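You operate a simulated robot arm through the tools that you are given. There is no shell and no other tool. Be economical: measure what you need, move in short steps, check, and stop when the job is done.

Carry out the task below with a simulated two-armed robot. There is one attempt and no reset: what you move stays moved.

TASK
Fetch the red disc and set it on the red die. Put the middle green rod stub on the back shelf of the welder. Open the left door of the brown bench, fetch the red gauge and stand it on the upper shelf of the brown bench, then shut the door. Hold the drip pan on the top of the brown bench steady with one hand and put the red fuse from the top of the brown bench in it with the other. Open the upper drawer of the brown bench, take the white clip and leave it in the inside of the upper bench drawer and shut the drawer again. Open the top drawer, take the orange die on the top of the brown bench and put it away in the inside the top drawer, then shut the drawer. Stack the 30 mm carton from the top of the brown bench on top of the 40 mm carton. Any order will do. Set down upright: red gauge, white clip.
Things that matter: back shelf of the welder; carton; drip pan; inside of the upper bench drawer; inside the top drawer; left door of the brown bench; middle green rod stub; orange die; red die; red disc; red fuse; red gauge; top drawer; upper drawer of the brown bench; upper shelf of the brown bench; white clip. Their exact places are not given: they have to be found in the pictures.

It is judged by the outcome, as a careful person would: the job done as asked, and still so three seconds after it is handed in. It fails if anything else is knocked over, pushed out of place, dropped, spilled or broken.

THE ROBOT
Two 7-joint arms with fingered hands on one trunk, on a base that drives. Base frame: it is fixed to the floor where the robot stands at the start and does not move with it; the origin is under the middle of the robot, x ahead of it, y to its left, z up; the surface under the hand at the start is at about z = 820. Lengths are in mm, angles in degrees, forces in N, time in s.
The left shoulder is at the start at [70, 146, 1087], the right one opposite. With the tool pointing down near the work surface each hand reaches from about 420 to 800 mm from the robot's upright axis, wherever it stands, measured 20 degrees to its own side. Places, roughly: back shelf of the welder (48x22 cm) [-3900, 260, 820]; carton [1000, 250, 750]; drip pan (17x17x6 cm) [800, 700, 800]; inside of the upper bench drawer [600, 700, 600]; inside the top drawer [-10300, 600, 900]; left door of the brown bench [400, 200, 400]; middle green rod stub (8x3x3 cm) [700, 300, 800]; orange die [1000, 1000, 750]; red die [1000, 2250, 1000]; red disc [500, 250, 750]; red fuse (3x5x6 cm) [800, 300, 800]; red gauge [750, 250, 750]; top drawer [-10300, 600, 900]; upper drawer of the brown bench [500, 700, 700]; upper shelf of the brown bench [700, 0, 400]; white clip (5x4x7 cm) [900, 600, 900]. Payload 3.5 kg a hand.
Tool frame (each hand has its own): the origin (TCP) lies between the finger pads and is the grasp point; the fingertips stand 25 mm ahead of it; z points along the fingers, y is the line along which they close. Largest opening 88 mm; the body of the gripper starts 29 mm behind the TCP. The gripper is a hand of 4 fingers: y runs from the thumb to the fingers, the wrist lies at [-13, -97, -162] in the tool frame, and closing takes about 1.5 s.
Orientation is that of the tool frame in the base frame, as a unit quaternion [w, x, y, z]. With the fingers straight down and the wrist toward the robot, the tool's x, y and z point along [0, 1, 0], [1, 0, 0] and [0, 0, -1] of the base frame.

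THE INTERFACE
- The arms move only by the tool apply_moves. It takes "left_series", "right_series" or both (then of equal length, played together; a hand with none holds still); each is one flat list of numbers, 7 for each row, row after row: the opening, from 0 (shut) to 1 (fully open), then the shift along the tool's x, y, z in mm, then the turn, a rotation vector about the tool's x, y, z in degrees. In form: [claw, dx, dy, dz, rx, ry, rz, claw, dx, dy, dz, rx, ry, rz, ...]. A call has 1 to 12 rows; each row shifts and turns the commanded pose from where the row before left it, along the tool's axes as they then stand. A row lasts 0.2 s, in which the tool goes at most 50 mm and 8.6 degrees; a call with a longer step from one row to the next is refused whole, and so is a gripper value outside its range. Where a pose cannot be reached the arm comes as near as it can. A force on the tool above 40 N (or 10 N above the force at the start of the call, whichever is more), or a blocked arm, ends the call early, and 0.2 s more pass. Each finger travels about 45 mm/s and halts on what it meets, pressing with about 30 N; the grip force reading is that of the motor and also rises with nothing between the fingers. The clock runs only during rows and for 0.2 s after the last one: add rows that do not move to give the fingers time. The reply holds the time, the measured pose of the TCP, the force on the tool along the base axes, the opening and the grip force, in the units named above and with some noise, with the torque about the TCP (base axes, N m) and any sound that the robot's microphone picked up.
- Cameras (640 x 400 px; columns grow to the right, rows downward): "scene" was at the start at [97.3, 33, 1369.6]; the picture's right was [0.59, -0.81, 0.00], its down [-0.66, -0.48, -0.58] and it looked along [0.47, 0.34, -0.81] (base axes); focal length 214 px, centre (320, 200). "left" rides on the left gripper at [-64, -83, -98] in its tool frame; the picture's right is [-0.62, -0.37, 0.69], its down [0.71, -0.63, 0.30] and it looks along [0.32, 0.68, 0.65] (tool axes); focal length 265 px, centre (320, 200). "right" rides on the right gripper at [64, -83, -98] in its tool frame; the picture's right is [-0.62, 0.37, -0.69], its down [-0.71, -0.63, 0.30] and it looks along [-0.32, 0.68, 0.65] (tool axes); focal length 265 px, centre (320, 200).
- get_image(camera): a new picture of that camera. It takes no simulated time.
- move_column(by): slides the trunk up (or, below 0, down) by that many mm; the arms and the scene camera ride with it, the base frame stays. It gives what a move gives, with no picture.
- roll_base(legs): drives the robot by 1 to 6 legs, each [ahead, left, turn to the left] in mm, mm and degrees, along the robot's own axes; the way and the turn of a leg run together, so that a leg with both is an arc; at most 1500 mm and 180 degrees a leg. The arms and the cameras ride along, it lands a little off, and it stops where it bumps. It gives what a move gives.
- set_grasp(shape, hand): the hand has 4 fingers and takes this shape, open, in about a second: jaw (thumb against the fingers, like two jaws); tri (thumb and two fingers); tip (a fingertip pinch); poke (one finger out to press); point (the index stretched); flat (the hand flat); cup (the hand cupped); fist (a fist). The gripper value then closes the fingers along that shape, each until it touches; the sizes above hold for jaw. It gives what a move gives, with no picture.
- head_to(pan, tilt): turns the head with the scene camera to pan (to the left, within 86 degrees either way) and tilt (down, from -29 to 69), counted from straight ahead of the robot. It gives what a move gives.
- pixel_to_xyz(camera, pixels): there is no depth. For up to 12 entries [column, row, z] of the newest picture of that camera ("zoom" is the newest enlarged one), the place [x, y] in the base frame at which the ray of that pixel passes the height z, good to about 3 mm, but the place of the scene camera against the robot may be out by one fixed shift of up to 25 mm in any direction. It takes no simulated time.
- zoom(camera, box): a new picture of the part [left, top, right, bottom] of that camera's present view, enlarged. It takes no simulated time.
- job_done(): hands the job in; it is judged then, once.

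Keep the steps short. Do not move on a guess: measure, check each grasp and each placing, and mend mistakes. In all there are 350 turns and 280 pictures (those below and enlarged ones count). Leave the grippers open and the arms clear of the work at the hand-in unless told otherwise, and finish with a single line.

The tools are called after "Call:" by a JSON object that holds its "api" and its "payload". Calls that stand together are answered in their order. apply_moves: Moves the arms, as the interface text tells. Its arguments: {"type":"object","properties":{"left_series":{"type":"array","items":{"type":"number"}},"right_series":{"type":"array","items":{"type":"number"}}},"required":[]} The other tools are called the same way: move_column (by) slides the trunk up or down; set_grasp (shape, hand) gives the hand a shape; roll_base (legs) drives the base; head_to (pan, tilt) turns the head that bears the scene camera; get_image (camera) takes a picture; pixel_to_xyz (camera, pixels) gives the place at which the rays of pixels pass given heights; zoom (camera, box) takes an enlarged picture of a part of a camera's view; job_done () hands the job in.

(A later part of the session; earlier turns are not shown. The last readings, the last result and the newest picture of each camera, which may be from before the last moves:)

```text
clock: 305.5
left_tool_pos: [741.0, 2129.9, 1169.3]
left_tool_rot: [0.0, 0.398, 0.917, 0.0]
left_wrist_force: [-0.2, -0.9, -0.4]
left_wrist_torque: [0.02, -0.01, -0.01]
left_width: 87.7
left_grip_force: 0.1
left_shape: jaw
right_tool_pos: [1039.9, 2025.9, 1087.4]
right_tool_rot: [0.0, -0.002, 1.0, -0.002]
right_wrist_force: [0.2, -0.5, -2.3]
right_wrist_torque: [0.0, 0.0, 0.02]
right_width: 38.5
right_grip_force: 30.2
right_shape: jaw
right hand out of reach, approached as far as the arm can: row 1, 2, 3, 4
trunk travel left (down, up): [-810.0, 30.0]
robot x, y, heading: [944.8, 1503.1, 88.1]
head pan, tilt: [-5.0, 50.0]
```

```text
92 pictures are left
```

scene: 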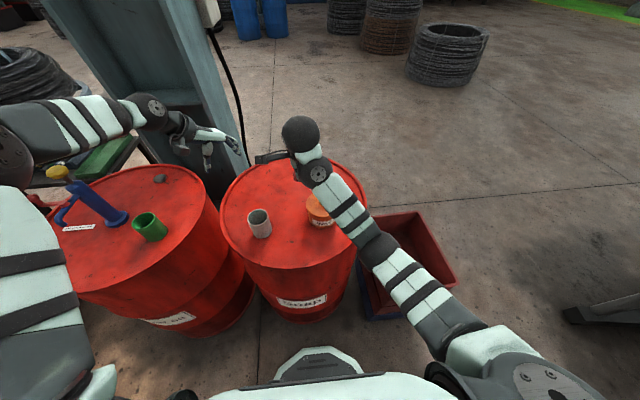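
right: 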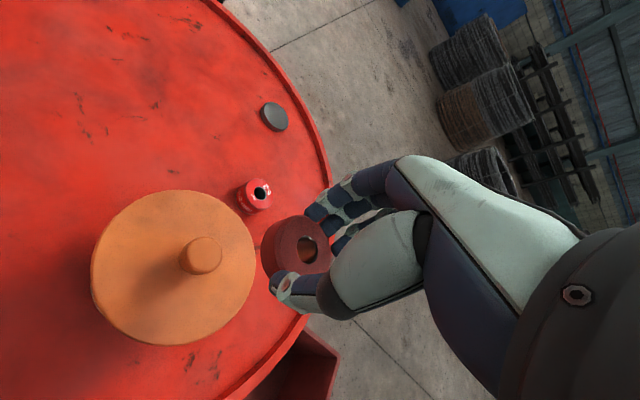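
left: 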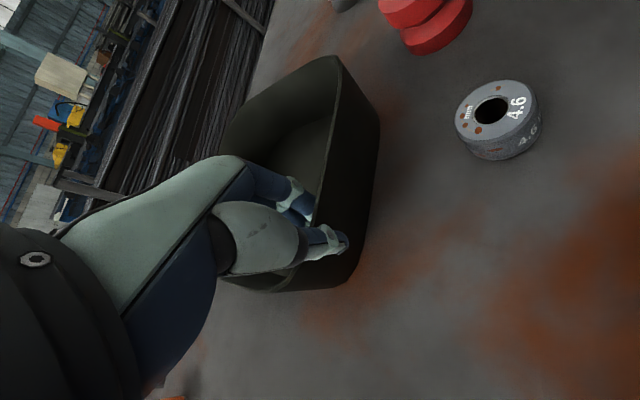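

Now straight at (1040,2026,1087); the small red die is visible. I measure it.

Call:
{"api": "zoom", "payload": {"camera": "right", "box": [200, 140, 340, 260]}}

```text
3.33 times, centred on (270, 200) of right
```

zoom: 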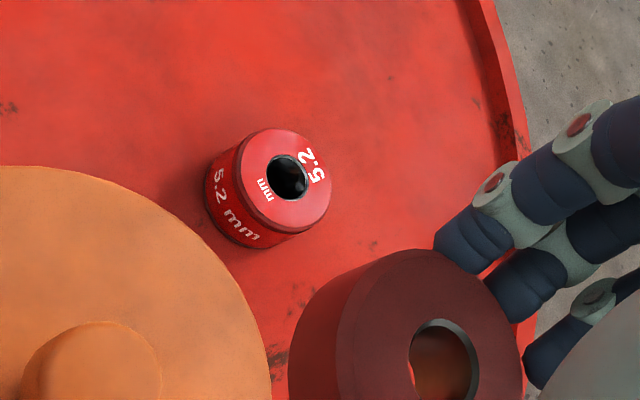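

Call:
{"api": "pixel_to_xyz", "payload": {"camera": "zoom", "pixels": [[288, 177, 905], [288, 177, 915], [288, 177, 925], [250, 165, 915], [332, 185, 915], [285, 130, 915], [290, 228, 915], [225, 215, 890], [240, 240, 890]]}}

```text
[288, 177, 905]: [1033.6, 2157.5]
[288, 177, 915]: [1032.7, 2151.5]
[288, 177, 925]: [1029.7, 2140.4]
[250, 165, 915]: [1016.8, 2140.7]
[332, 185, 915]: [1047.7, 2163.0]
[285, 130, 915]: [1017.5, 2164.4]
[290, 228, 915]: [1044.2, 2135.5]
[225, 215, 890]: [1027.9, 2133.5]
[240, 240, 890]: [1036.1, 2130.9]
```

Call:
{"api": "pixel_to_xyz", "payload": {"camera": "right", "pixels": [[254, 255, 950], [201, 255, 980], [92, 265, 950], [170, 190, 950], [240, 220, 950]]}}

```text
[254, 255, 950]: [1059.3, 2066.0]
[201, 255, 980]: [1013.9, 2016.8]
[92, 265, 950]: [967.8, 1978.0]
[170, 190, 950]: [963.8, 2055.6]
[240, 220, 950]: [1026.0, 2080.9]
```

Die top centre ≈ (1033,2152), ~37 mm wide. Pot edge is ~70 mm away, enough for the thumb. I move above the die and lower to ~985.

Call:
{"api": "apply_moves", "payload": {"right_series": [0.2, 2, 42, 0, 0, 0, 0, 0.2, 2, 42, 0, 0, 0, 0, 0.2, 3, 42, 0, 0, 0, 0, 0.2, 0, 0, 40, 0, 0, 0, 0.2, 0, 0, 40, 0, 0, 0, 0.2, 0, 0, 20, 0, 0, 0, 0.2, 0, 0, 0, 0, 0, 0]}}

Call:
{"api": "get_image", "payload": {"camera": "right"}}

Call:
{"api": "get_image", "payload": {"camera": "scene"}}

```text
clock: 307.1
left_tool_pos: [739.7, 2129.4, 1168.7]
left_tool_rot: [0.001, 0.399, 0.917, 0.001]
left_wrist_force: [-0.4, 0.8, 0.1]
left_wrist_torque: [0.0, 0.0, 0.01]
left_width: 87.9
left_grip_force: 0.2
left_shape: jaw
right_tool_pos: [985.1, 2105.5, 978.3]
right_tool_rot: [0.004, -0.001, 1.0, 0.0]
right_wrist_force: [0.5, -0.3, -2.3]
right_wrist_torque: [0.01, 0.03, -0.02]
right_width: 37.9
right_grip_force: 29.8
right_shape: jaw
right hand out of reach, approached as far as the arm can: row 1, 2, 3
trunk travel left (down, up): [-810.0, 30.0]
robot x, y, heading: [943.2, 1503.0, 88.4]
head pan, tilt: [-5.0, 50.0]
```

```text
90 pictures are left
```

right: 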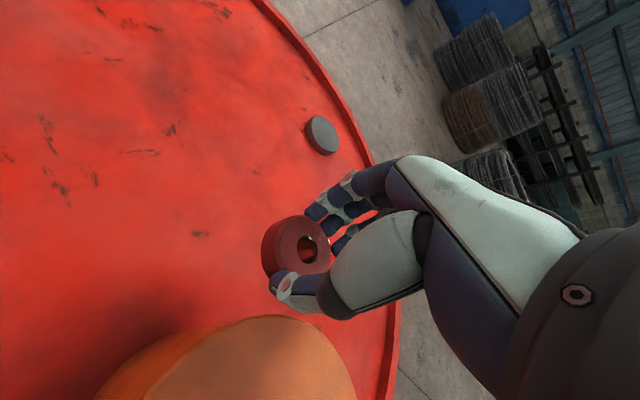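

```text
89 pictures are left
```

scene: 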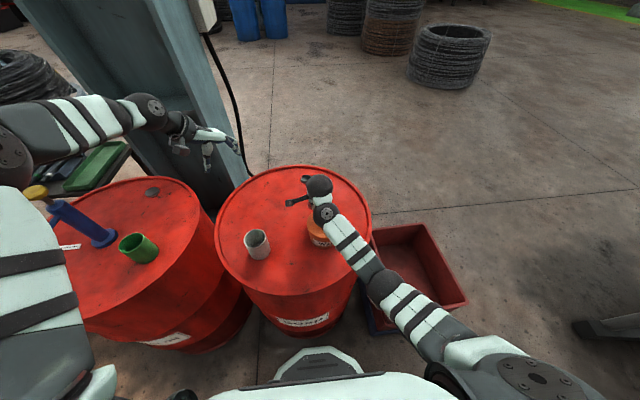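

The arm keeps hitting a joint limit near the centreline; I raise the hand, shift the base left (−x) 120 mm so the target lies more to the right side.

Call:
{"api": "apply_moves", "payload": {"right_series": [0.2, 0, 0, -40, 0, 0, 0, 0.2, 0, 0, -40, 0, 0, 0, 0.2, 0, 0, 0, 0, 0, 0]}}

Call:
{"api": "roll_base", "payload": {"legs": [[0, 120, 0]]}}

Call:
{"api": "apply_moves", "payload": {"right_series": [0.2, -40, 10, 0, 0, 0, 0, 0.2, -40, 10, 0, 0, 0, 0, 0.2, -40, 10, 0, 0, 0, 0, 0.2, -40, 10, 0, 0, 0, 0, 0.2, 0, 0, 0, 0, 0, 0]}}

Call:
{"api": "get_image", "payload": {"camera": "right"}}

```text
clock: 307.9
left_tool_pos: [741.0, 2130.2, 1170.3]
left_tool_rot: [0.0, 0.398, 0.917, 0.001]
left_wrist_force: [-0.3, -0.4, -0.1]
left_wrist_torque: [-0.01, -0.03, 0.0]
left_width: 87.9
left_grip_force: 0.0
left_shape: jaw
right_tool_pos: [985.0, 2105.9, 1061.5]
right_tool_rot: [0.003, -0.001, 1.0, -0.001]
right_wrist_force: [0.6, 0.5, -2.0]
right_wrist_torque: [-0.02, 0.01, -0.01]
right_width: 38.1
right_grip_force: 29.6
right_shape: jaw
trunk travel left (down, up): [-810.0, 30.0]
robot x, y, heading: [941.8, 1505.6, 88.4]
head pan, tilt: [-5.0, 50.0]
```

```text
clock: 309.2
left_tool_pos: [620.8, 2134.3, 1169.3]
left_tool_rot: [-0.001, 0.399, 0.917, 0.0]
left_wrist_force: [-0.5, -0.4, -0.2]
left_wrist_torque: [-0.03, -0.04, -0.03]
left_width: 88.0
left_grip_force: 0.2
left_shape: jaw
right_tool_pos: [867.4, 2106.7, 1060.5]
right_tool_rot: [0.002, 0.0, 1.0, -0.001]
right_wrist_force: [-0.7, 0.1, -1.8]
right_wrist_torque: [-0.01, 0.03, -0.02]
right_width: 38.0
right_grip_force: 29.8
right_shape: jaw
trunk travel left (down, up): [-810.0, 30.0]
robot x, y, heading: [819.7, 1507.9, 88.1]
head pan, tilt: [-5.0, 50.0]
```

```text
clock: 310.4
left_tool_pos: [619.8, 2134.7, 1168.3]
left_tool_rot: [0.0, 0.4, 0.916, 0.002]
left_wrist_force: [1.0, 0.0, 0.2]
left_wrist_torque: [-0.02, 0.01, 0.0]
left_width: 87.8
left_grip_force: 0.1
left_shape: jaw
right_tool_pos: [912.6, 2064.6, 1054.3]
right_tool_rot: [0.007, 0.006, 1.0, 0.0]
right_wrist_force: [0.0, -0.9, -3.1]
right_wrist_torque: [-0.01, -0.03, -0.01]
right_width: 37.6
right_grip_force: 29.7
right_shape: jaw
right hand out of reach, approached as far as the arm can: row 1, 2, 3, 4
trunk travel left (down, up): [-810.0, 30.0]
robot x, y, heading: [822.5, 1509.2, 88.2]
head pan, tilt: [-5.0, 50.0]
```

```text
88 pictures are left
```

right: 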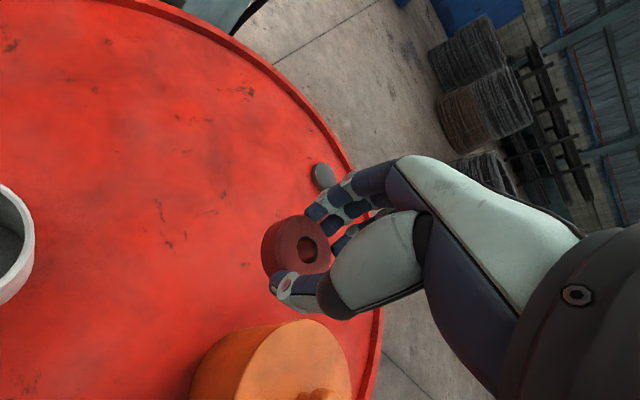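

I retract the hand toward a neutral pose at the right side to reset the arm, then extend again.

Call:
{"api": "apply_moves", "payload": {"right_series": [0.2, 0, -40, -15, 0, 0, 0, 0.2, 0, -40, -15, 0, 0, 0, 0.2, -10, -40, 0, 0, 0, 0, 0.2, -35, -20, 0, 0, 0, 0, 0.2, -40, 0, 0, 0, 0, 0, 0.2, -40, 0, 0, 0, 0, 0, 0.2, -40, 0, 0, 0, 0, 0, 0.2, 0, 0, 0, 0, 0, 0]}}

Call:
{"api": "get_image", "payload": {"camera": "scene"}}

```text
clock: 312.2
left_tool_pos: [620.8, 2134.1, 1169.7]
left_tool_rot: [0.001, 0.401, 0.916, 0.001]
left_wrist_force: [0.7, 0.8, 0.3]
left_wrist_torque: [0.0, 0.01, 0.01]
left_width: 88.0
left_grip_force: 0.0
left_shape: jaw
right_tool_pos: [984.3, 1942.1, 1051.4]
right_tool_rot: [0.005, 0.005, 1.0, 0.001]
right_wrist_force: [-0.2, -0.9, -2.1]
right_wrist_torque: [-0.02, -0.02, -0.02]
right_width: 37.9
right_grip_force: 30.3
right_shape: jaw
right hand out of reach, approached as far as the arm can: row 2, 3, 4, 5, 6, 7
trunk travel left (down, up): [-810.0, 30.0]
robot x, y, heading: [822.0, 1509.8, 88.0]
head pan, tilt: [-5.0, 50.0]
```

```text
87 pictures are left
```

scene: 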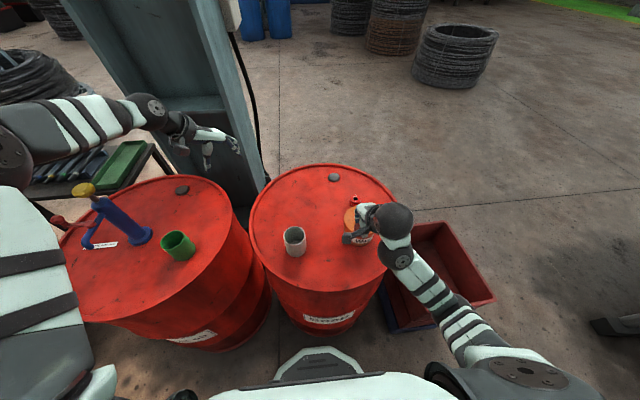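

The elbow has flipped low. I raise the hand high and near to the right side to bring it back.

Call:
{"api": "apply_moves", "payload": {"right_series": [0.2, -20, 0, -40, 0, 0, 0, 0.2, -20, 0, -40, 0, 0, 0, 0.2, -20, 0, -40, 0, 0, 0, 0.2, -20, -20, -40, 0, 0, 0, 0.2, -30, -20, -30, 0, 0, 0, 0.2, -40, -20, 0, 0, 0, 0, 0.2, -40, 0, 0, 0, 0, 0, 0.2, -40, 0, 0, 0, 0, 0]}}

Call:
{"api": "get_image", "payload": {"camera": "scene"}}

```text
clock: 314.0
left_tool_pos: [620.3, 2133.1, 1168.7]
left_tool_rot: [0.0, 0.4, 0.916, 0.0]
left_wrist_force: [-0.1, 0.0, 0.0]
left_wrist_torque: [-0.05, 0.01, -0.01]
left_width: 87.9
left_grip_force: 0.0
left_shape: jaw
right_tool_pos: [1006.1, 1899.6, 1039.9]
right_tool_rot: [0.004, 0.002, 1.0, -0.001]
right_wrist_force: [-0.5, -0.7, -2.1]
right_wrist_torque: [-0.02, 0.03, -0.03]
right_width: 38.2
right_grip_force: 30.2
right_shape: jaw
right hand out of reach, approached as far as the arm can: row 1, 2, 3, 4, 5, 6, 7, 8
trunk travel left (down, up): [-810.0, 30.0]
robot x, y, heading: [823.1, 1509.6, 88.0]
head pan, tilt: [-5.0, 50.0]
```

```text
86 pictures are left
```

scene: 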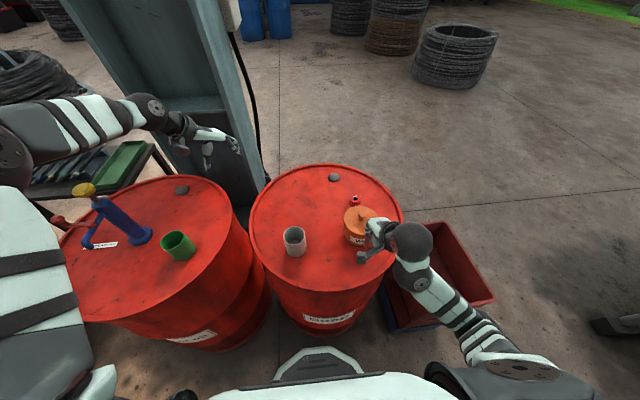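

I back the base away from the barrel first so I can sort out the arm safely.

Call:
{"api": "roll_base", "payload": {"legs": [[-200, 0, 0]]}}

Call:
{"api": "apply_moves", "payload": {"right_series": [0.2, 0, 30, 0, 0, 0, 0, 0.2, 0, 30, 0, 0, 0, 8, 0.2, 0, 30, 0, 0, 0, 8, 0.2, 0, 0, 0, 0, 0, 8, 0.2, 0, 0, 0, 0, 0, 8, 0.2, 0, 0, 0, 0, 0, 8]}}

Call:
{"api": "get_image", "payload": {"camera": "scene"}}

```text
clock: 315.8
left_tool_pos: [610.7, 1933.4, 1170.9]
left_tool_rot: [-0.001, 0.399, 0.917, 0.002]
left_wrist_force: [0.2, 0.8, 0.6]
left_wrist_torque: [-0.01, 0.03, -0.03]
left_width: 87.6
left_grip_force: 0.1
left_shape: jaw
right_tool_pos: [998.1, 1701.8, 1040.7]
right_tool_rot: [0.004, 0.002, 1.0, 0.001]
right_wrist_force: [0.2, 0.0, -1.9]
right_wrist_torque: [0.0, 0.02, -0.01]
right_width: 37.8
right_grip_force: 30.4
right_shape: jaw
trunk travel left (down, up): [-810.0, 30.0]
robot x, y, heading: [817.1, 1308.9, 88.3]
head pan, tilt: [-5.0, 50.0]
stopped in leg 1: the robot was blocked; the commanded pose is now the measured one
```

```text
clock: 317.1
left_tool_pos: [612.3, 1937.0, 1169.3]
left_tool_rot: [0.0, 0.399, 0.917, 0.0]
left_wrist_force: [0.7, -0.4, -0.2]
left_wrist_torque: [-0.02, -0.04, -0.02]
left_width: 87.8
left_grip_force: 0.1
left_shape: jaw
right_tool_pos: [993.6, 1789.9, 1040.2]
right_tool_rot: [0.005, 0.175, 0.985, -0.001]
right_wrist_force: [0.1, 0.3, -1.4]
right_wrist_torque: [-0.02, 0.01, -0.01]
right_width: 37.8
right_grip_force: 29.8
right_shape: jaw
right hand out of reach, approached as far as the arm can: row 1, 4, 5, 6
trunk travel left (down, up): [-810.0, 30.0]
robot x, y, heading: [815.3, 1311.0, 88.1]
head pan, tilt: [-5.0, 50.0]
```

```text
85 pictures are left
```

scene: 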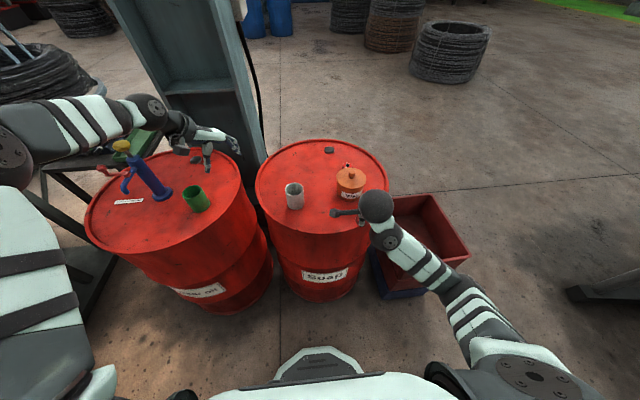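

I'll extend the right arm out to the free right side (over the low bins) to let the elbow come back, then retry.

Call:
{"api": "roll_base", "payload": {"legs": [[25, 0, 0]]}}

Call:
{"api": "apply_moves", "payload": {"right_series": [0.2, -40, -15, 0, 0, 0, 3, 0.2, -40, -15, 0, 0, 0, 3, 0.2, -40, -15, 0, 0, 0, 3, 0.2, -40, -10, 0, 0, 0, 3, 0.2, -40, 0, 0, 0, 0, 3, 0.2, -40, 0, 0, 0, 0, 3, 0.2, -40, 0, 0, 0, 0, 3, 0.2, -40, 10, 0, 0, 0, 3, 0.2, -40, 20, 0, 0, 0, 0, 0.2, -30, 30, 0, 0, 0, 0, 0.2, -30, 30, 0, 0, 0, 0]}}

Call:
{"api": "get_image", "payload": {"camera": "scene"}}

```text
clock: 318.0
left_tool_pos: [612.2, 1956.4, 1172.9]
left_tool_rot: [0.0, 0.4, 0.917, 0.003]
left_wrist_force: [0.0, -0.5, 0.2]
left_wrist_torque: [0.01, -0.02, 0.0]
left_width: 87.6
left_grip_force: 0.0
left_shape: jaw
right_tool_pos: [992.5, 1809.1, 1042.7]
right_tool_rot: [0.004, 0.175, 0.984, 0.001]
right_wrist_force: [-0.5, -1.1, -2.9]
right_wrist_torque: [0.0, -0.02, -0.02]
right_width: 37.8
right_grip_force: 29.7
right_shape: jaw
trunk travel left (down, up): [-810.0, 30.0]
robot x, y, heading: [814.1, 1338.7, 88.0]
head pan, tilt: [-5.0, 50.0]
```

```text
clock: 320.4
left_tool_pos: [613.1, 1962.2, 1169.4]
left_tool_rot: [0.001, 0.399, 0.917, 0.001]
left_wrist_force: [0.2, 0.0, -0.6]
left_wrist_torque: [-0.02, -0.01, 0.02]
left_width: 87.5
left_grip_force: 0.1
left_shape: jaw
right_tool_pos: [1207.5, 1663.6, 974.5]
right_tool_rot: [0.006, 0.377, 0.926, 0.001]
right_wrist_force: [-0.7, -1.0, -3.0]
right_wrist_torque: [-0.01, 0.02, -0.02]
right_width: 37.8
right_grip_force: 30.1
right_shape: jaw
right hand out of reach, approached as far as the arm can: row 1, 2, 3, 4, 5, 6, 7, 8, 9, 10, 11
trunk travel left (down, up): [-810.0, 30.0]
robot x, y, heading: [813.4, 1334.6, 88.5]
head pan, tilt: [-5.0, 50.0]
```

```text
84 pictures are left
```

scene: 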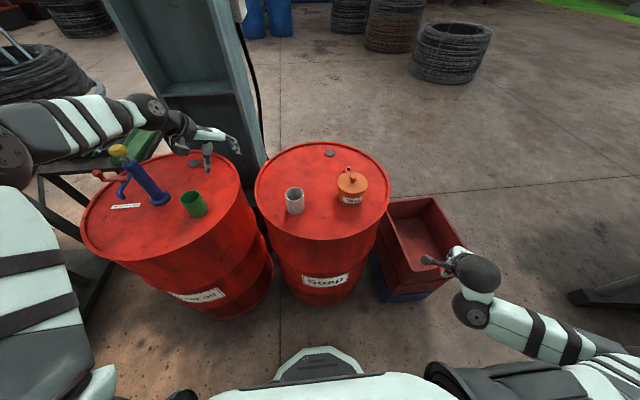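

In this arm posture it did reach (602 ahead, 42 right) earlier, so I'll position the base so the die lies exactly there: base ≈ (990,1545). First shift the base right and bring the hand back to that relative spot.

Call:
{"api": "roll_base", "payload": {"legs": [[0, -178, 1.5]]}}

Call:
{"api": "apply_moves", "payload": {"right_series": [0.2, 36, -15, -10, 0, 0, -4, 0.2, 36, -13, -10, 0, 0, -4, 0.2, 36, -10, -10, 0, 0, -4, 0.2, 36, -5, -10, 0, 0, -4, 0.2, 36, 0, -10, 0, 0, -4, 0.2, 36, 5, -5, 0, 0, -4, 0.2, 36, 10, -5, 0, 0, -4, 0.2, 36, 10, -5, 0, 0, -4, 0.2, 36, 15, -5, 0, 0, -4, 0.2, 20, 30, 0, 0, 0, -4, 0.2, 0, 40, 0, 0, 0, -4]}}

Call:
{"api": "get_image", "payload": {"camera": "scene"}}

```text
clock: 321.9
left_tool_pos: [773.7, 1953.5, 1169.3]
left_tool_rot: [0.001, 0.388, 0.921, 0.001]
left_wrist_force: [0.0, -0.6, 0.4]
left_wrist_torque: [-0.01, -0.03, -0.01]
left_width: 87.7
left_grip_force: 0.0
left_shape: jaw
right_tool_pos: [1375.9, 1667.4, 975.6]
right_tool_rot: [0.007, 0.366, 0.93, 0.001]
right_wrist_force: [0.1, 1.2, -1.2]
right_wrist_torque: [0.03, 0.01, 0.0]
right_width: 37.6
right_grip_force: 30.1
right_shape: jaw
trunk travel left (down, up): [-810.0, 30.0]
robot x, y, heading: [993.8, 1331.8, 89.7]
head pan, tilt: [-5.0, 50.0]
```

```text
clock: 324.3
left_tool_pos: [775.2, 1954.9, 1167.5]
left_tool_rot: [0.002, 0.388, 0.922, 0.0]
left_wrist_force: [-0.2, 0.2, 0.7]
left_wrist_torque: [-0.03, 0.04, 0.0]
left_width: 87.7
left_grip_force: 0.1
left_shape: jaw
right_tool_pos: [1083.1, 1872.9, 1031.0]
right_tool_rot: [0.005, -0.009, 1.0, -0.003]
right_wrist_force: [0.0, 0.4, -0.9]
right_wrist_torque: [-0.04, -0.04, -0.01]
right_width: 37.8
right_grip_force: 30.1
right_shape: jaw
right hand out of reach, approached as far as the arm can: row 2, 5, 6
trunk travel left (down, up): [-810.0, 30.0]
robot x, y, heading: [990.6, 1336.3, 89.4]
head pan, tilt: [-5.0, 50.0]
```

```text
83 pictures are left
```

scene: 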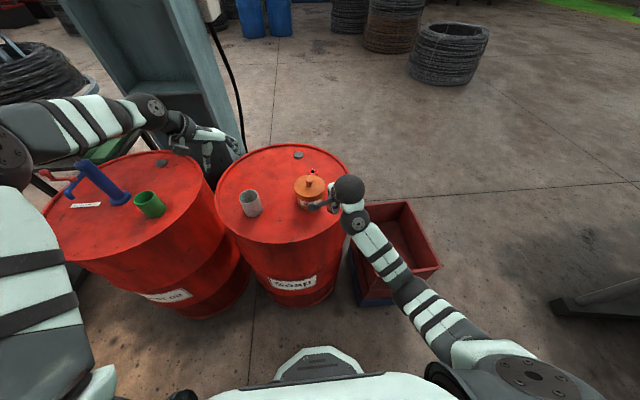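

Call:
{"api": "apply_moves", "payload": {"right_series": [0.2, 15, 22, -15, 0, 0, 0, 0.2, 15, 22, -15, 0, 0, 0, 0.2, 15, 22, 0, 0, 0, 0, 0.2, 0, 0, 0, 0, 0, 0]}}

```text
clock: 325.3
left_tool_pos: [776.7, 1953.2, 1169.5]
left_tool_rot: [0.0, 0.388, 0.922, 0.0]
left_wrist_force: [-0.4, 0.3, -0.5]
left_wrist_torque: [0.02, 0.0, -0.02]
left_width: 87.6
left_grip_force: 0.0
left_shape: jaw
right_tool_pos: [1033.3, 1933.8, 1060.9]
right_tool_rot: [0.008, -0.006, 1.0, -0.001]
right_wrist_force: [-0.1, 0.8, -2.3]
right_wrist_torque: [0.03, 0.01, 0.01]
right_width: 37.7
right_grip_force: 29.8
right_shape: jaw
right hand out of reach, approached as far as the arm can: row 3
trunk travel left (down, up): [-810.0, 30.0]
robot x, y, heading: [993.2, 1334.8, 89.2]
head pan, tilt: [-5.0, 50.0]
```

Hand is at the wanted relative spot. I drive forward 195 mm carefully.

Call:
{"api": "roll_base", "payload": {"legs": [[195, 0, 0]]}}

Call:
{"api": "get_image", "payload": {"camera": "right"}}

```text
clock: 326.8
left_tool_pos: [777.9, 2146.6, 1170.5]
left_tool_rot: [0.001, 0.39, 0.921, 0.002]
left_wrist_force: [0.2, 0.0, 0.4]
left_wrist_torque: [0.01, -0.01, 0.02]
left_width: 87.7
left_grip_force: 0.0
left_shape: jaw
right_tool_pos: [1035.9, 2125.8, 1062.4]
right_tool_rot: [0.008, -0.006, 1.0, 0.001]
right_wrist_force: [0.6, 0.8, -2.1]
right_wrist_torque: [0.0, -0.03, -0.01]
right_width: 37.5
right_grip_force: 29.9
right_shape: jaw
trunk travel left (down, up): [-810.0, 30.0]
robot x, y, heading: [999.8, 1529.1, 89.4]
head pan, tilt: [-5.0, 50.0]
```

```text
82 pictures are left
```

right: 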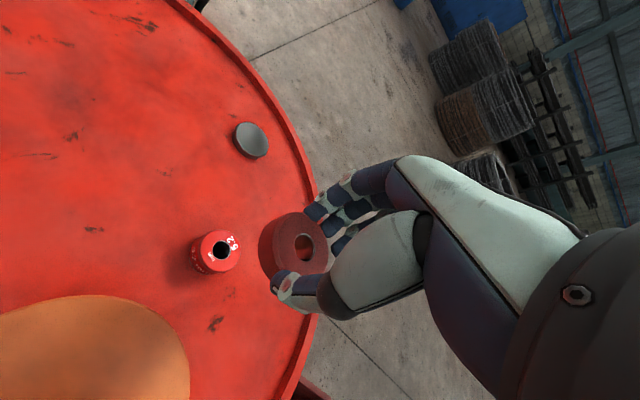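

Call:
{"api": "zoom", "payload": {"camera": "right", "box": [160, 200, 280, 300]}}

```text
4.00 times, centred on (220, 250) of right
```

zoom: 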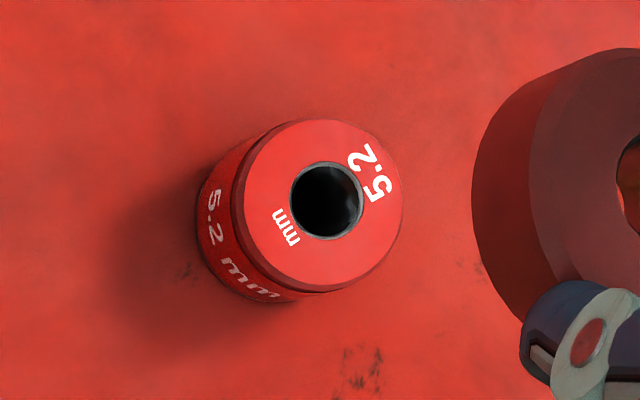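

Call:
{"api": "pixel_to_xyz", "payload": {"camera": "zoom", "pixels": [[326, 200, 895], [326, 200, 905], [326, 200, 915], [326, 200, 925], [238, 205, 910], [403, 195, 910], [320, 118, 910], [325, 292, 910]]}}

```text
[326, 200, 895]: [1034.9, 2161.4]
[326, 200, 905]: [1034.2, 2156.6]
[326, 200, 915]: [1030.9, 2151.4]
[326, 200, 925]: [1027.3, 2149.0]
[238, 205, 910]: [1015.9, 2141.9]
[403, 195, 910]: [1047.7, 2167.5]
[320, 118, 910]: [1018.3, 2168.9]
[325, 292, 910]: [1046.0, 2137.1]
```

Die centre (1032,2154), top ~910. I move over it while lowering to ~985.

Call:
{"api": "apply_moves", "payload": {"right_series": [0.2, 0, 0, 30, 0, 0, 0, 0.2, 1, 9, 25, 0, 0, 0, 0.2, 1, 9, 20, 0, 0, 0, 0.2, 1, 10, 0, 0, 0, 0, 0.2, 0, 0, 0, 0, 0, 0]}}

Call:
{"api": "get_image", "payload": {"camera": "right"}}

```text
clock: 328.0
left_tool_pos: [779.1, 2148.4, 1170.3]
left_tool_rot: [0.0, 0.39, 0.921, 0.001]
left_wrist_force: [0.0, 0.0, 0.6]
left_wrist_torque: [-0.01, -0.03, 0.01]
left_width: 87.6
left_grip_force: 0.2
left_shape: jaw
right_tool_pos: [1024.6, 2142.2, 987.4]
right_tool_rot: [0.01, -0.004, 1.0, 0.0]
right_wrist_force: [0.6, -0.5, -2.0]
right_wrist_torque: [0.0, 0.02, 0.02]
right_width: 37.8
right_grip_force: 29.5
right_shape: jaw
right hand out of reach, approached as far as the arm can: row 3, 4
trunk travel left (down, up): [-810.0, 30.0]
robot x, y, heading: [996.4, 1523.7, 89.5]
head pan, tilt: [-5.0, 50.0]
```

```text
80 pictures are left
```

right: 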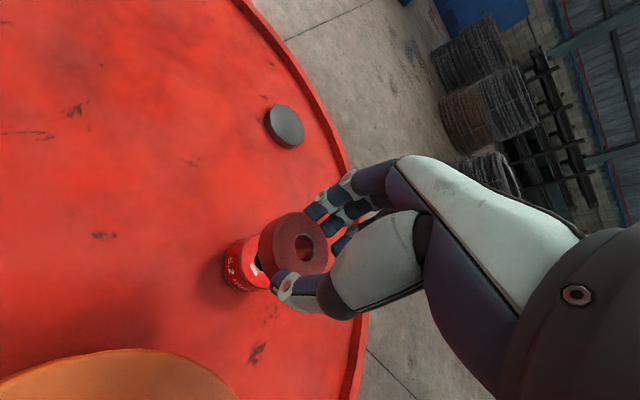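

I finish the alignment with the base: 12 mm ahead, 8 mm right.

Call:
{"api": "roll_base", "payload": {"legs": [[13, -9, 0]]}}

Call:
{"api": "apply_moves", "payload": {"right_series": [0.2, 0, 0, 15, 0, 0, 0, 0.2, 0, 0, 8, 0, 0, 0, 0.2, 0, 0, 0, 0, 0, 0]}}

Call:
{"api": "get_image", "payload": {"camera": "right"}}

```text
clock: 328.8
left_tool_pos: [784.4, 2158.2, 1170.7]
left_tool_rot: [0.0, 0.389, 0.921, 0.003]
left_wrist_force: [0.8, 0.1, 0.7]
left_wrist_torque: [0.01, -0.02, 0.0]
left_width: 87.8
left_grip_force: 0.1
left_shape: jaw
right_tool_pos: [1030.1, 2152.6, 989.7]
right_tool_rot: [0.011, -0.004, 1.0, 0.001]
right_wrist_force: [0.0, -0.1, -2.0]
right_wrist_torque: [0.04, -0.03, 0.0]
right_width: 37.5
right_grip_force: 30.2
right_shape: jaw
trunk travel left (down, up): [-810.0, 30.0]
robot x, y, heading: [1006.1, 1538.2, 89.2]
head pan, tilt: [-5.0, 50.0]
```

```text
clock: 329.6
left_tool_pos: [787.8, 2162.0, 1168.0]
left_tool_rot: [0.0, 0.39, 0.921, 0.0]
left_wrist_force: [-0.2, -0.2, 0.6]
left_wrist_torque: [-0.03, 0.0, -0.03]
left_width: 87.7
left_grip_force: 0.1
left_shape: jaw
right_tool_pos: [1032.1, 2154.6, 963.6]
right_tool_rot: [0.011, -0.004, 1.0, 0.001]
right_wrist_force: [0.6, -0.2, -1.8]
right_wrist_torque: [0.0, -0.04, -0.01]
right_width: 37.5
right_grip_force: 29.6
right_shape: jaw
trunk travel left (down, up): [-810.0, 30.0]
robot x, y, heading: [1003.8, 1542.6, 89.4]
head pan, tilt: [-5.0, 50.0]
```

```text
79 pictures are left
```

right: 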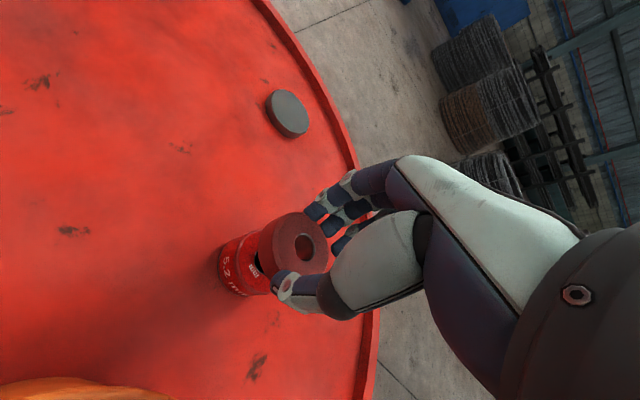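

Call:
{"api": "pixel_to_xyz", "payload": {"camera": "right", "pixels": [[257, 262, 905], [257, 262, 910], [257, 262, 915], [305, 247, 945], [305, 247, 935], [305, 247, 955]]}}

Call:
{"api": "zoom", "payload": {"camera": "right", "box": [200, 190, 350, 320]}}

```text
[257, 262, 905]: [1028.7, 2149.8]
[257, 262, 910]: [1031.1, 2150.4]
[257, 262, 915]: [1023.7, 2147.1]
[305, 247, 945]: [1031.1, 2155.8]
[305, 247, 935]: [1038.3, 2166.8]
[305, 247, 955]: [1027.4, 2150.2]
```

```text
3.08 times, centred on (275, 255) of right
```

zoom: 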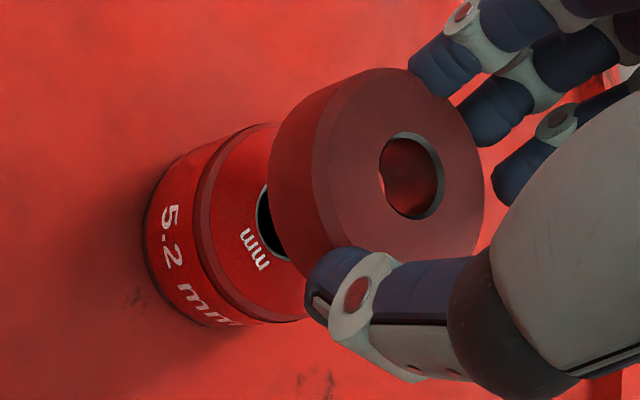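

Aligned within ~5 mm. I correct 4 mm and lower until contact.

Call:
{"api": "apply_moves", "payload": {"right_series": [0.2, 1, -4, 6, 0, 0, 0, 0.2, 0, 0, 6, 0, 0, 0, 0.2, 0, 0, 3, 0, 0, 0, 0.2, 0, 0, 0, 0, 0, 0]}}

Call:
{"api": "apply_moves", "payload": {"right_series": [0.2, 0, 0, 2, 0, 0, 0, 0.2, 0, 0, 0, 0, 0, 0]}}

Call:
{"api": "apply_moves", "payload": {"right_series": [0.2, 0, 0, 2, 0, 0, 0, 0.2, 0, 0, 0, 0, 0, 0]}}

Call:
{"api": "zoom", "payload": {"camera": "right", "box": [200, 190, 350, 320]}}

```text
clock: 330.6
left_tool_pos: [788.9, 2161.7, 1169.7]
left_tool_rot: [0.0, 0.389, 0.921, 0.0]
left_wrist_force: [0.0, -0.3, 0.5]
left_wrist_torque: [-0.01, 0.04, 0.03]
left_width: 87.7
left_grip_force: 0.1
left_shape: jaw
right_tool_pos: [1031.5, 2150.1, 947.9]
right_tool_rot: [0.011, -0.005, 1.0, -0.001]
right_wrist_force: [-0.1, -0.3, -1.0]
right_wrist_torque: [0.01, 0.01, -0.02]
right_width: 38.0
right_grip_force: 29.7
right_shape: jaw
trunk travel left (down, up): [-810.0, 30.0]
robot x, y, heading: [1003.5, 1541.4, 89.6]
head pan, tilt: [-5.0, 50.0]
```

```text
clock: 331.2
left_tool_pos: [786.7, 2161.0, 1168.8]
left_tool_rot: [0.0, 0.389, 0.921, 0.001]
left_wrist_force: [0.5, -0.1, 0.8]
left_wrist_torque: [0.03, -0.04, 0.04]
left_width: 87.8
left_grip_force: 0.1
left_shape: jaw
right_tool_pos: [1030.7, 2149.8, 947.4]
right_tool_rot: [0.011, -0.004, 1.0, 0.0]
right_wrist_force: [0.1, 0.8, -1.5]
right_wrist_torque: [0.0, -0.04, 0.0]
right_width: 37.7
right_grip_force: 30.7
right_shape: jaw
trunk travel left (down, up): [-810.0, 30.0]
robot x, y, heading: [1004.5, 1540.1, 89.6]
head pan, tilt: [-5.0, 50.0]
```

```text
clock: 331.8
left_tool_pos: [787.9, 2160.9, 1169.7]
left_tool_rot: [0.0, 0.389, 0.921, 0.001]
left_wrist_force: [-0.5, 0.3, -0.2]
left_wrist_torque: [0.0, 0.0, 0.01]
left_width: 87.9
left_grip_force: 0.1
left_shape: jaw
right_tool_pos: [1031.6, 2150.8, 946.1]
right_tool_rot: [0.01, -0.005, 1.0, 0.0]
right_wrist_force: [-0.2, 0.0, -1.6]
right_wrist_torque: [0.01, 0.02, 0.01]
right_width: 37.7
right_grip_force: 30.3
right_shape: jaw
trunk travel left (down, up): [-810.0, 30.0]
robot x, y, heading: [1003.4, 1538.9, 89.5]
head pan, tilt: [-5.0, 50.0]
```

```text
3.08 times, centred on (275, 255) of right
```

zoom: 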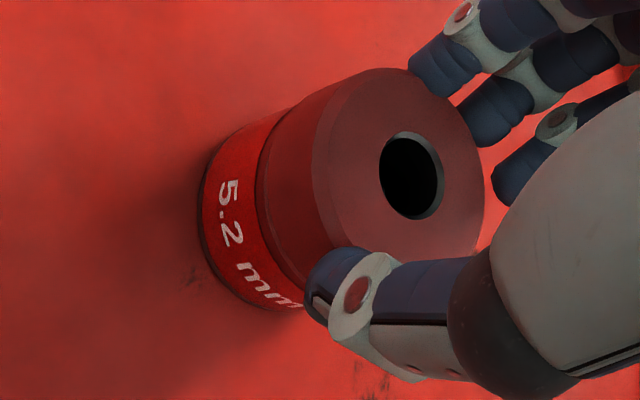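

Call:
{"api": "apply_moves", "payload": {"right_series": [0.2, 0, 0, 2, 0, 0, 0, 0.2, 0, 0, 0, 0, 0, 0]}}

Call:
{"api": "apply_moves", "payload": {"right_series": [0.2, 0, 0, 2, 0, 0, 0, 0.2, 0, 0, 0, 0, 0, 0]}}

```text
clock: 332.4
left_tool_pos: [787.2, 2161.1, 1170.5]
left_tool_rot: [0.0, 0.389, 0.921, 0.001]
left_wrist_force: [0.1, -0.1, -0.2]
left_wrist_torque: [-0.02, 0.0, 0.03]
left_width: 87.5
left_grip_force: 0.1
left_shape: jaw
right_tool_pos: [1031.7, 2151.4, 944.2]
right_tool_rot: [0.01, -0.004, 1.0, 0.001]
right_wrist_force: [-1.3, 0.5, -0.3]
right_wrist_torque: [0.02, 0.0, 0.03]
right_width: 38.0
right_grip_force: 30.0
right_shape: jaw
trunk travel left (down, up): [-810.0, 30.0]
robot x, y, heading: [1003.1, 1538.1, 89.3]
head pan, tilt: [-5.0, 50.0]
```

```text
clock: 333.0
left_tool_pos: [787.5, 2160.7, 1171.4]
left_tool_rot: [0.0, 0.39, 0.921, 0.002]
left_wrist_force: [-0.1, -0.6, -0.4]
left_wrist_torque: [0.03, -0.01, 0.02]
left_width: 87.6
left_grip_force: 0.0
left_shape: jaw
right_tool_pos: [1031.0, 2150.0, 943.5]
right_tool_rot: [0.009, -0.004, 1.0, 0.003]
right_wrist_force: [0.0, 1.3, 7.2]
right_wrist_torque: [0.1, 0.0, 0.01]
right_width: 37.9
right_grip_force: 29.5
right_shape: jaw
trunk travel left (down, up): [-810.0, 30.0]
robot x, y, heading: [1002.8, 1542.5, 89.5]
head pan, tilt: [-5.0, 50.0]
```

Contact (7 N). Open slowly and check.

Call:
{"api": "apply_moves", "payload": {"right_series": [0.45, 0, 0, -1, 0, 0, 0, 0.5, 0, 0, 0, 0, 0, 0, 0.55, 0, 0, 0, 0, 0, 0, 0.62, 0, 0, 0, 0, 0, 0, 0.62, 0, 0, 0, 0, 0, 0]}}

Call:
{"api": "zoom", "payload": {"camera": "right", "box": [200, 190, 350, 320]}}

```text
clock: 334.2
left_tool_pos: [786.8, 2159.7, 1168.9]
left_tool_rot: [0.0, 0.389, 0.921, 0.0]
left_wrist_force: [-0.1, -0.8, 0.5]
left_wrist_torque: [0.02, 0.02, 0.0]
left_width: 87.5
left_grip_force: 0.1
left_shape: jaw
right_tool_pos: [1031.8, 2149.9, 941.0]
right_tool_rot: [0.01, -0.004, 1.0, 0.0]
right_wrist_force: [-0.2, 0.6, -0.1]
right_wrist_torque: [0.03, -0.02, -0.02]
right_width: 54.0
right_grip_force: 0.1
right_shape: jaw
trunk travel left (down, up): [-810.0, 30.0]
robot x, y, heading: [1003.9, 1539.2, 89.4]
head pan, tilt: [-5.0, 50.0]
```

```text
3.08 times, centred on (275, 255) of right
```

zoom: 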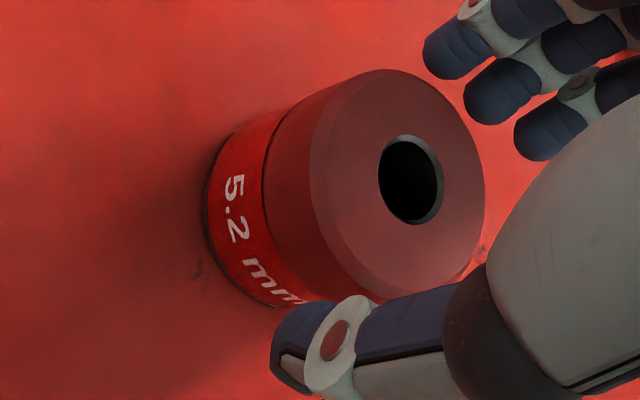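

The disc rests centred on the red die. I raise the hand straight up.

Call:
{"api": "apply_moves", "payload": {"right_series": [0.65, 0, 0, -15, 0, 0, 0, 0.65, 0, 0, -30, 0, 0, 0, 0.65, 0, 0, -30, 0, 0, 0, 0.65, 0, 0, -30, 0, 0, 0, 0.65, 0, 0, 0, 0, 0, 0]}}

Call:
{"api": "get_image", "payload": {"camera": "right"}}

```text
clock: 335.4
left_tool_pos: [787.5, 2161.6, 1169.9]
left_tool_rot: [-0.001, 0.39, 0.921, 0.001]
left_wrist_force: [0.6, -0.4, 0.4]
left_wrist_torque: [-0.01, 0.01, -0.02]
left_width: 87.8
left_grip_force: 0.0
left_shape: jaw
right_tool_pos: [1029.7, 2150.7, 1047.6]
right_tool_rot: [0.01, -0.005, 1.0, 0.001]
right_wrist_force: [0.4, -0.5, -0.3]
right_wrist_torque: [-0.03, -0.01, -0.02]
right_width: 56.7
right_grip_force: 0.1
right_shape: jaw
trunk travel left (down, up): [-810.0, 30.0]
robot x, y, heading: [1006.3, 1539.8, 89.8]
head pan, tilt: [-5.0, 50.0]
```

```text
75 pictures are left
```

right: 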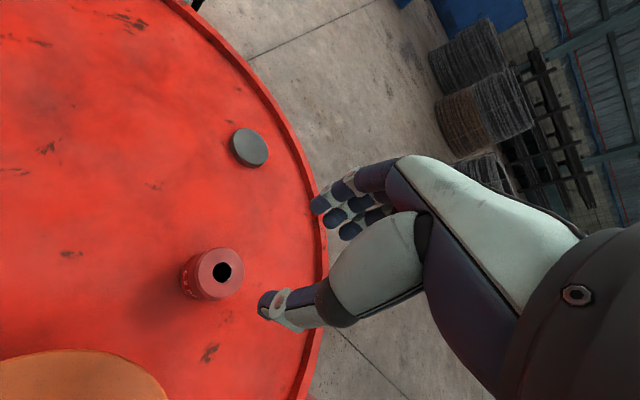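

Disc done. Next the orange die on the bench's left-back corner: I back off, and turn the base around clockwise so the bench's left end is in front.

Call:
{"api": "roll_base", "payload": {"legs": [[-110, 0, 0], [0, 0, -90], [0, 0, -90]]}}

Call:
{"api": "head_to", "payload": {"pan": 15, "tilt": 55}}

Call:
{"api": "get_image", "payload": {"camera": "scene"}}

```text
clock: 344.2
left_tool_pos: [1244.1, 818.3, 1169.1]
left_tool_rot: [0.0, 0.929, -0.371, 0.0]
left_wrist_force: [-1.0, 0.1, 0.6]
left_wrist_torque: [-0.04, 0.01, 0.02]
left_width: 87.6
left_grip_force: 0.1
left_shape: jaw
right_tool_pos: [1002.4, 819.6, 1047.5]
right_tool_rot: [0.001, 1.0, 0.024, -0.011]
right_wrist_force: [-0.1, -0.3, 1.0]
right_wrist_torque: [-0.01, 0.02, -0.03]
right_width: 56.7
right_grip_force: 0.0
right_shape: jaw
trunk travel left (down, up): [-810.0, 30.0]
robot x, y, heading: [1004.1, 1425.9, -88.1]
head pan, tilt: [-5.0, 50.0]
```

```text
clock: 345.0
left_tool_pos: [1244.4, 818.9, 1169.8]
left_tool_rot: [0.001, 0.928, -0.372, 0.0]
left_wrist_force: [-0.4, -0.6, -0.3]
left_wrist_torque: [-0.04, 0.0, -0.01]
left_width: 87.7
left_grip_force: 0.0
left_shape: jaw
right_tool_pos: [1002.9, 820.5, 1047.5]
right_tool_rot: [0.001, 1.0, 0.025, -0.009]
right_wrist_force: [-0.2, 0.3, -0.5]
right_wrist_torque: [-0.02, -0.03, 0.03]
right_width: 56.7
right_grip_force: 0.0
right_shape: jaw
trunk travel left (down, up): [-810.0, 30.0]
robot x, y, heading: [1002.8, 1432.7, -88.6]
head pan, tilt: [15.0, 55.0]
```

```text
74 pictures are left
```

scene: 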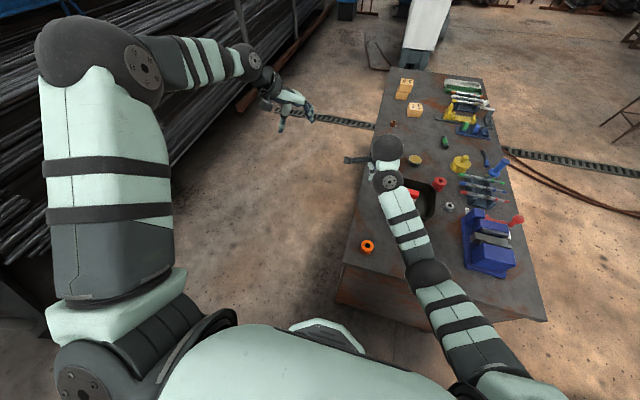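

Call:
{"api": "roll_base", "payload": {"legs": [[-75, -125, -1.4]]}}

Call:
{"api": "apply_moves", "payload": {"left_series": [1, 0, 0, 20, 0, 0, -7.5, 1, 0, 0, 20, 0, 0, -7.5, 1, 0, 0, 20, 0, 0, -7.5, 1, 0, 0, 20, 0, 0, -7.5, 1, 0, 0, 20, 0, 0, -7.5, 1, 0, 0, 20, 0, 0, -7.5]}}

```text
clock: 346.4
left_tool_pos: [1104.5, 885.1, 1167.5]
left_tool_rot: [0.002, 0.925, -0.381, -0.001]
left_wrist_force: [0.1, 0.3, -1.0]
left_wrist_torque: [-0.01, 0.05, -0.02]
left_width: 87.5
left_grip_force: 0.0
left_shape: jaw
right_tool_pos: [864.8, 891.9, 1046.3]
right_tool_rot: [0.0, 1.0, 0.014, -0.012]
right_wrist_force: [-0.5, -0.5, -0.4]
right_wrist_torque: [0.02, -0.03, 0.01]
right_width: 57.0
right_grip_force: 0.0
right_shape: jaw
trunk travel left (down, up): [-810.0, 30.0]
robot x, y, heading: [872.9, 1504.2, -89.7]
head pan, tilt: [15.0, 55.0]
```

```text
clock: 347.8
left_tool_pos: [1103.3, 886.7, 1048.1]
left_tool_rot: [0.001, 1.0, 0.003, -0.001]
left_wrist_force: [0.1, 0.4, 0.0]
left_wrist_torque: [0.01, -0.02, -0.01]
left_width: 87.6
left_grip_force: 0.0
left_shape: jaw
right_tool_pos: [861.5, 892.7, 1046.7]
right_tool_rot: [0.0, 1.0, 0.014, -0.01]
right_wrist_force: [-0.1, -0.2, 0.0]
right_wrist_torque: [0.0, 0.02, 0.0]
right_width: 56.8
right_grip_force: 0.0
right_shape: jaw
trunk travel left (down, up): [-810.0, 30.0]
robot x, y, heading: [876.5, 1505.8, -89.4]
head pan, tilt: [15.0, 55.0]
```

Call:
{"api": "apply_moves", "payload": {"left_series": [1, -22, -16, 0, 0, 0, 0, 1, -22, -16, 0, 0, 0, 0, 1, -22, -16, 0, 0, 0, 0, 1, -22, -16, 0, 0, 0, 0, 1, -22, -16, 0, 0, 0, 0, 1, 0, 0, 0, 0, 0, 0], "right_series": [0.65, -40, 0, 0, 0, 0, 0, 0.65, -40, 0, 0, 0, 0, 0, 0.65, -40, 0, 0, 0, 0, 0, 0.65, 0, 0, 0, 0, 0, 0, 0.65, 0, 0, 0, 0, 0, 0, 0.65, 0, 0, 0, 0, 0, 0]}}

Call:
{"api": "get_image", "payload": {"camera": "left"}}

```text
clock: 349.1
left_tool_pos: [994.7, 966.2, 1051.0]
left_tool_rot: [0.001, 1.0, 0.002, -0.001]
left_wrist_force: [0.3, -0.4, -0.4]
left_wrist_torque: [-0.01, 0.03, -0.04]
left_width: 87.6
left_grip_force: 0.0
left_shape: jaw
right_tool_pos: [800.9, 938.6, 1042.9]
right_tool_rot: [0.003, 1.0, 0.01, -0.015]
right_wrist_force: [0.1, 0.1, 0.5]
right_wrist_torque: [-0.01, -0.01, 0.01]
right_width: 57.0
right_grip_force: 0.0
right_shape: jaw
right hand out of reach, approached as far as the arm can: row 1, 2, 3
trunk travel left (down, up): [-810.0, 30.0]
robot x, y, heading: [875.3, 1505.0, -89.3]
head pan, tilt: [15.0, 55.0]
```

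```text
73 pictures are left
```

left: 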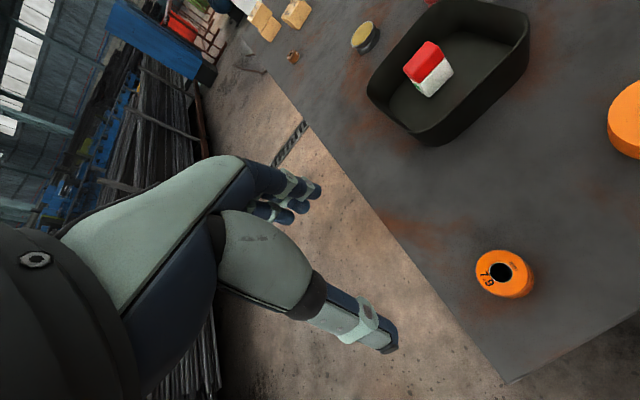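

Call:
{"api": "pixel_to_xyz", "payload": {"camera": "left", "pixels": [[500, 273, 840], [500, 273, 850], [476, 270, 845], [528, 278, 845], [503, 251, 845], [515, 297, 822]]}}

```text
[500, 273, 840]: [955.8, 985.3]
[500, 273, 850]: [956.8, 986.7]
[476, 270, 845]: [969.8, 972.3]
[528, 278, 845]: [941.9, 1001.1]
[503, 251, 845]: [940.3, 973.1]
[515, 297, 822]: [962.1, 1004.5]
```

Call:
{"api": "apply_moves", "payload": {"left_series": [1, -20, -11, 20, 0, 0, 0, 1, -19, -10, 40, 0, 0, 0, 1, 0, 0, 45, 0, 0, 0, 1, 0, 0, 45, 0, 0, 0, 1, 0, 0, 40, 0, 0, 0, 1, 0, 0, 0, 0, 0, 0]}}

Call:
{"api": "get_image", "payload": {"camera": "left"}}

```text
clock: 350.6
left_tool_pos: [953.9, 985.5, 857.0]
left_tool_rot: [0.001, 1.0, 0.002, 0.0]
left_wrist_force: [-0.3, -0.1, -0.7]
left_wrist_torque: [-0.03, -0.03, 0.05]
left_width: 87.5
left_grip_force: 0.1
left_shape: jaw
right_tool_pos: [800.3, 938.4, 1043.3]
right_tool_rot: [0.002, 1.0, 0.009, -0.015]
right_wrist_force: [-0.3, -0.9, 0.1]
right_wrist_torque: [0.01, -0.03, -0.01]
right_width: 57.1
right_grip_force: 0.1
right_shape: jaw
trunk travel left (down, up): [-810.0, 30.0]
robot x, y, heading: [876.7, 1499.0, -89.2]
head pan, tilt: [15.0, 55.0]
```

```text
72 pictures are left
```

left: 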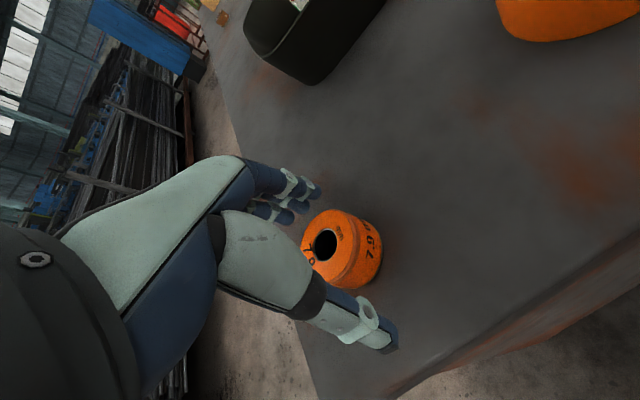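

Die between the fingers. Close and lift.

Call:
{"api": "apply_moves", "payload": {"left_series": [0.5, 0, 0, 0, 0, 0, 0, 0.3, 0, 0, 0, 0, 0, 0, 0.15, 0, 0, 0, 0, 0, 0, 0.15, 0, 0, 0, 0, 0, 0, 0.15, 0, 0, 0, 0, 0, 0, 0.15, 0, 0, 0, 0, 0, 0, 0.15, 0, 0, -20, 0, 0, 0, 0.15, 0, 0, -45, 0, 0, 0, 0.15, 0, 0, -45, 0, 0, 0, 0.15, 0, 0, -45, 0, 0, 0, 0.15, 0, 0, -35, 0, 0, 0]}}

Call:
{"api": "get_image", "payload": {"camera": "left"}}

```text
clock: 352.9
left_tool_pos: [954.3, 987.0, 1049.4]
left_tool_rot: [0.001, 1.0, 0.003, -0.001]
left_wrist_force: [0.4, -0.5, -3.1]
left_wrist_torque: [-0.01, 0.01, 0.02]
left_width: 34.9
left_grip_force: 29.5
left_shape: jaw
right_tool_pos: [799.7, 940.0, 1043.8]
right_tool_rot: [0.003, 1.0, 0.009, -0.014]
right_wrist_force: [-0.3, 0.3, 1.3]
right_wrist_torque: [0.03, 0.03, -0.02]
right_width: 56.8
right_grip_force: 0.0
right_shape: jaw
trunk travel left (down, up): [-810.0, 30.0]
robot x, y, heading: [875.2, 1502.7, -89.5]
head pan, tilt: [15.0, 55.0]
```

```text
71 pictures are left
```

left: 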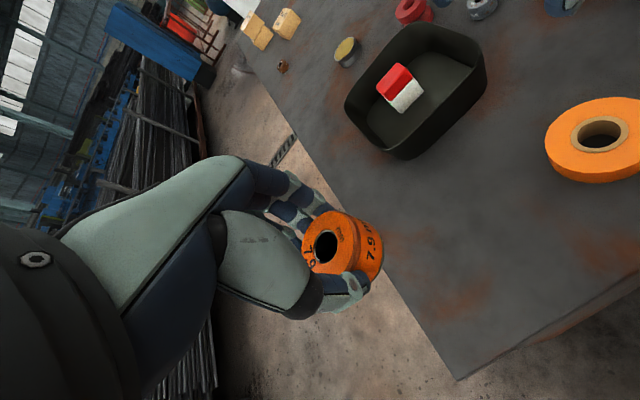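

Orange die held in the left hand. I drive back around to the bench front (avoiding the barrels and fan) for the green stub.

Call:
{"api": "roll_base", "payload": {"legs": [[0, 0, 89.5], [-775, -70, 0], [-220, -500, 0], [0, -520, 0]]}}

Call:
{"api": "head_to", "payload": {"pan": 0, "tilt": 55}}

Call:
{"api": "get_image", "payload": {"camera": "scene"}}

```text
clock: 366.2
left_tool_pos: [391.5, 493.1, 1048.1]
left_tool_rot: [0.001, 0.72, 0.694, 0.0]
left_wrist_force: [0.1, -0.3, -3.6]
left_wrist_torque: [-0.01, 0.01, 0.0]
left_width: 35.3
left_grip_force: 29.9
left_shape: jaw
right_tool_pos: [432.4, 337.9, 1043.9]
right_tool_rot: [0.013, 0.715, 0.699, -0.009]
right_wrist_force: [0.1, 0.3, 0.0]
right_wrist_torque: [-0.01, 0.01, 0.01]
right_width: 57.1
right_grip_force: 0.1
right_shape: jaw
trunk travel left (down, up): [-810.0, 30.0]
robot x, y, heading: [-130.1, 436.6, -1.8]
head pan, tilt: [15.0, 55.0]
```

```text
clock: 367.0
left_tool_pos: [391.8, 492.2, 1048.8]
left_tool_rot: [0.002, 0.72, 0.694, 0.001]
left_wrist_force: [0.6, 0.6, -3.0]
left_wrist_torque: [0.02, 0.03, 0.01]
left_width: 34.9
left_grip_force: 30.1
left_shape: jaw
right_tool_pos: [433.3, 336.0, 1042.8]
right_tool_rot: [0.012, 0.715, 0.699, -0.008]
right_wrist_force: [0.1, -0.3, -0.1]
right_wrist_torque: [-0.01, 0.02, -0.02]
right_width: 57.2
right_grip_force: 0.1
right_shape: jaw
trunk travel left (down, up): [-810.0, 30.0]
robot x, y, heading: [-123.9, 436.0, -1.8]
head pan, tilt: [0.0, 55.0]
```

```text
70 pictures are left
```

scene: 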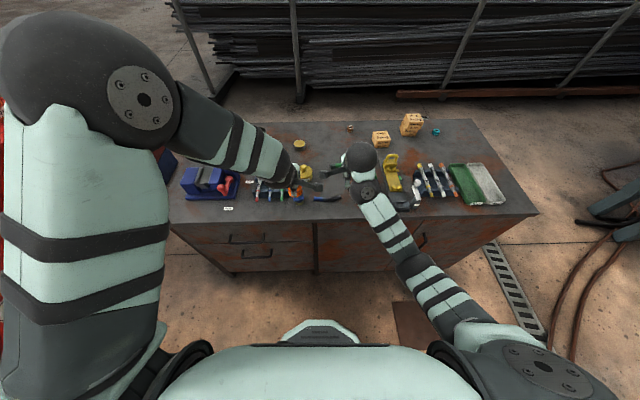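

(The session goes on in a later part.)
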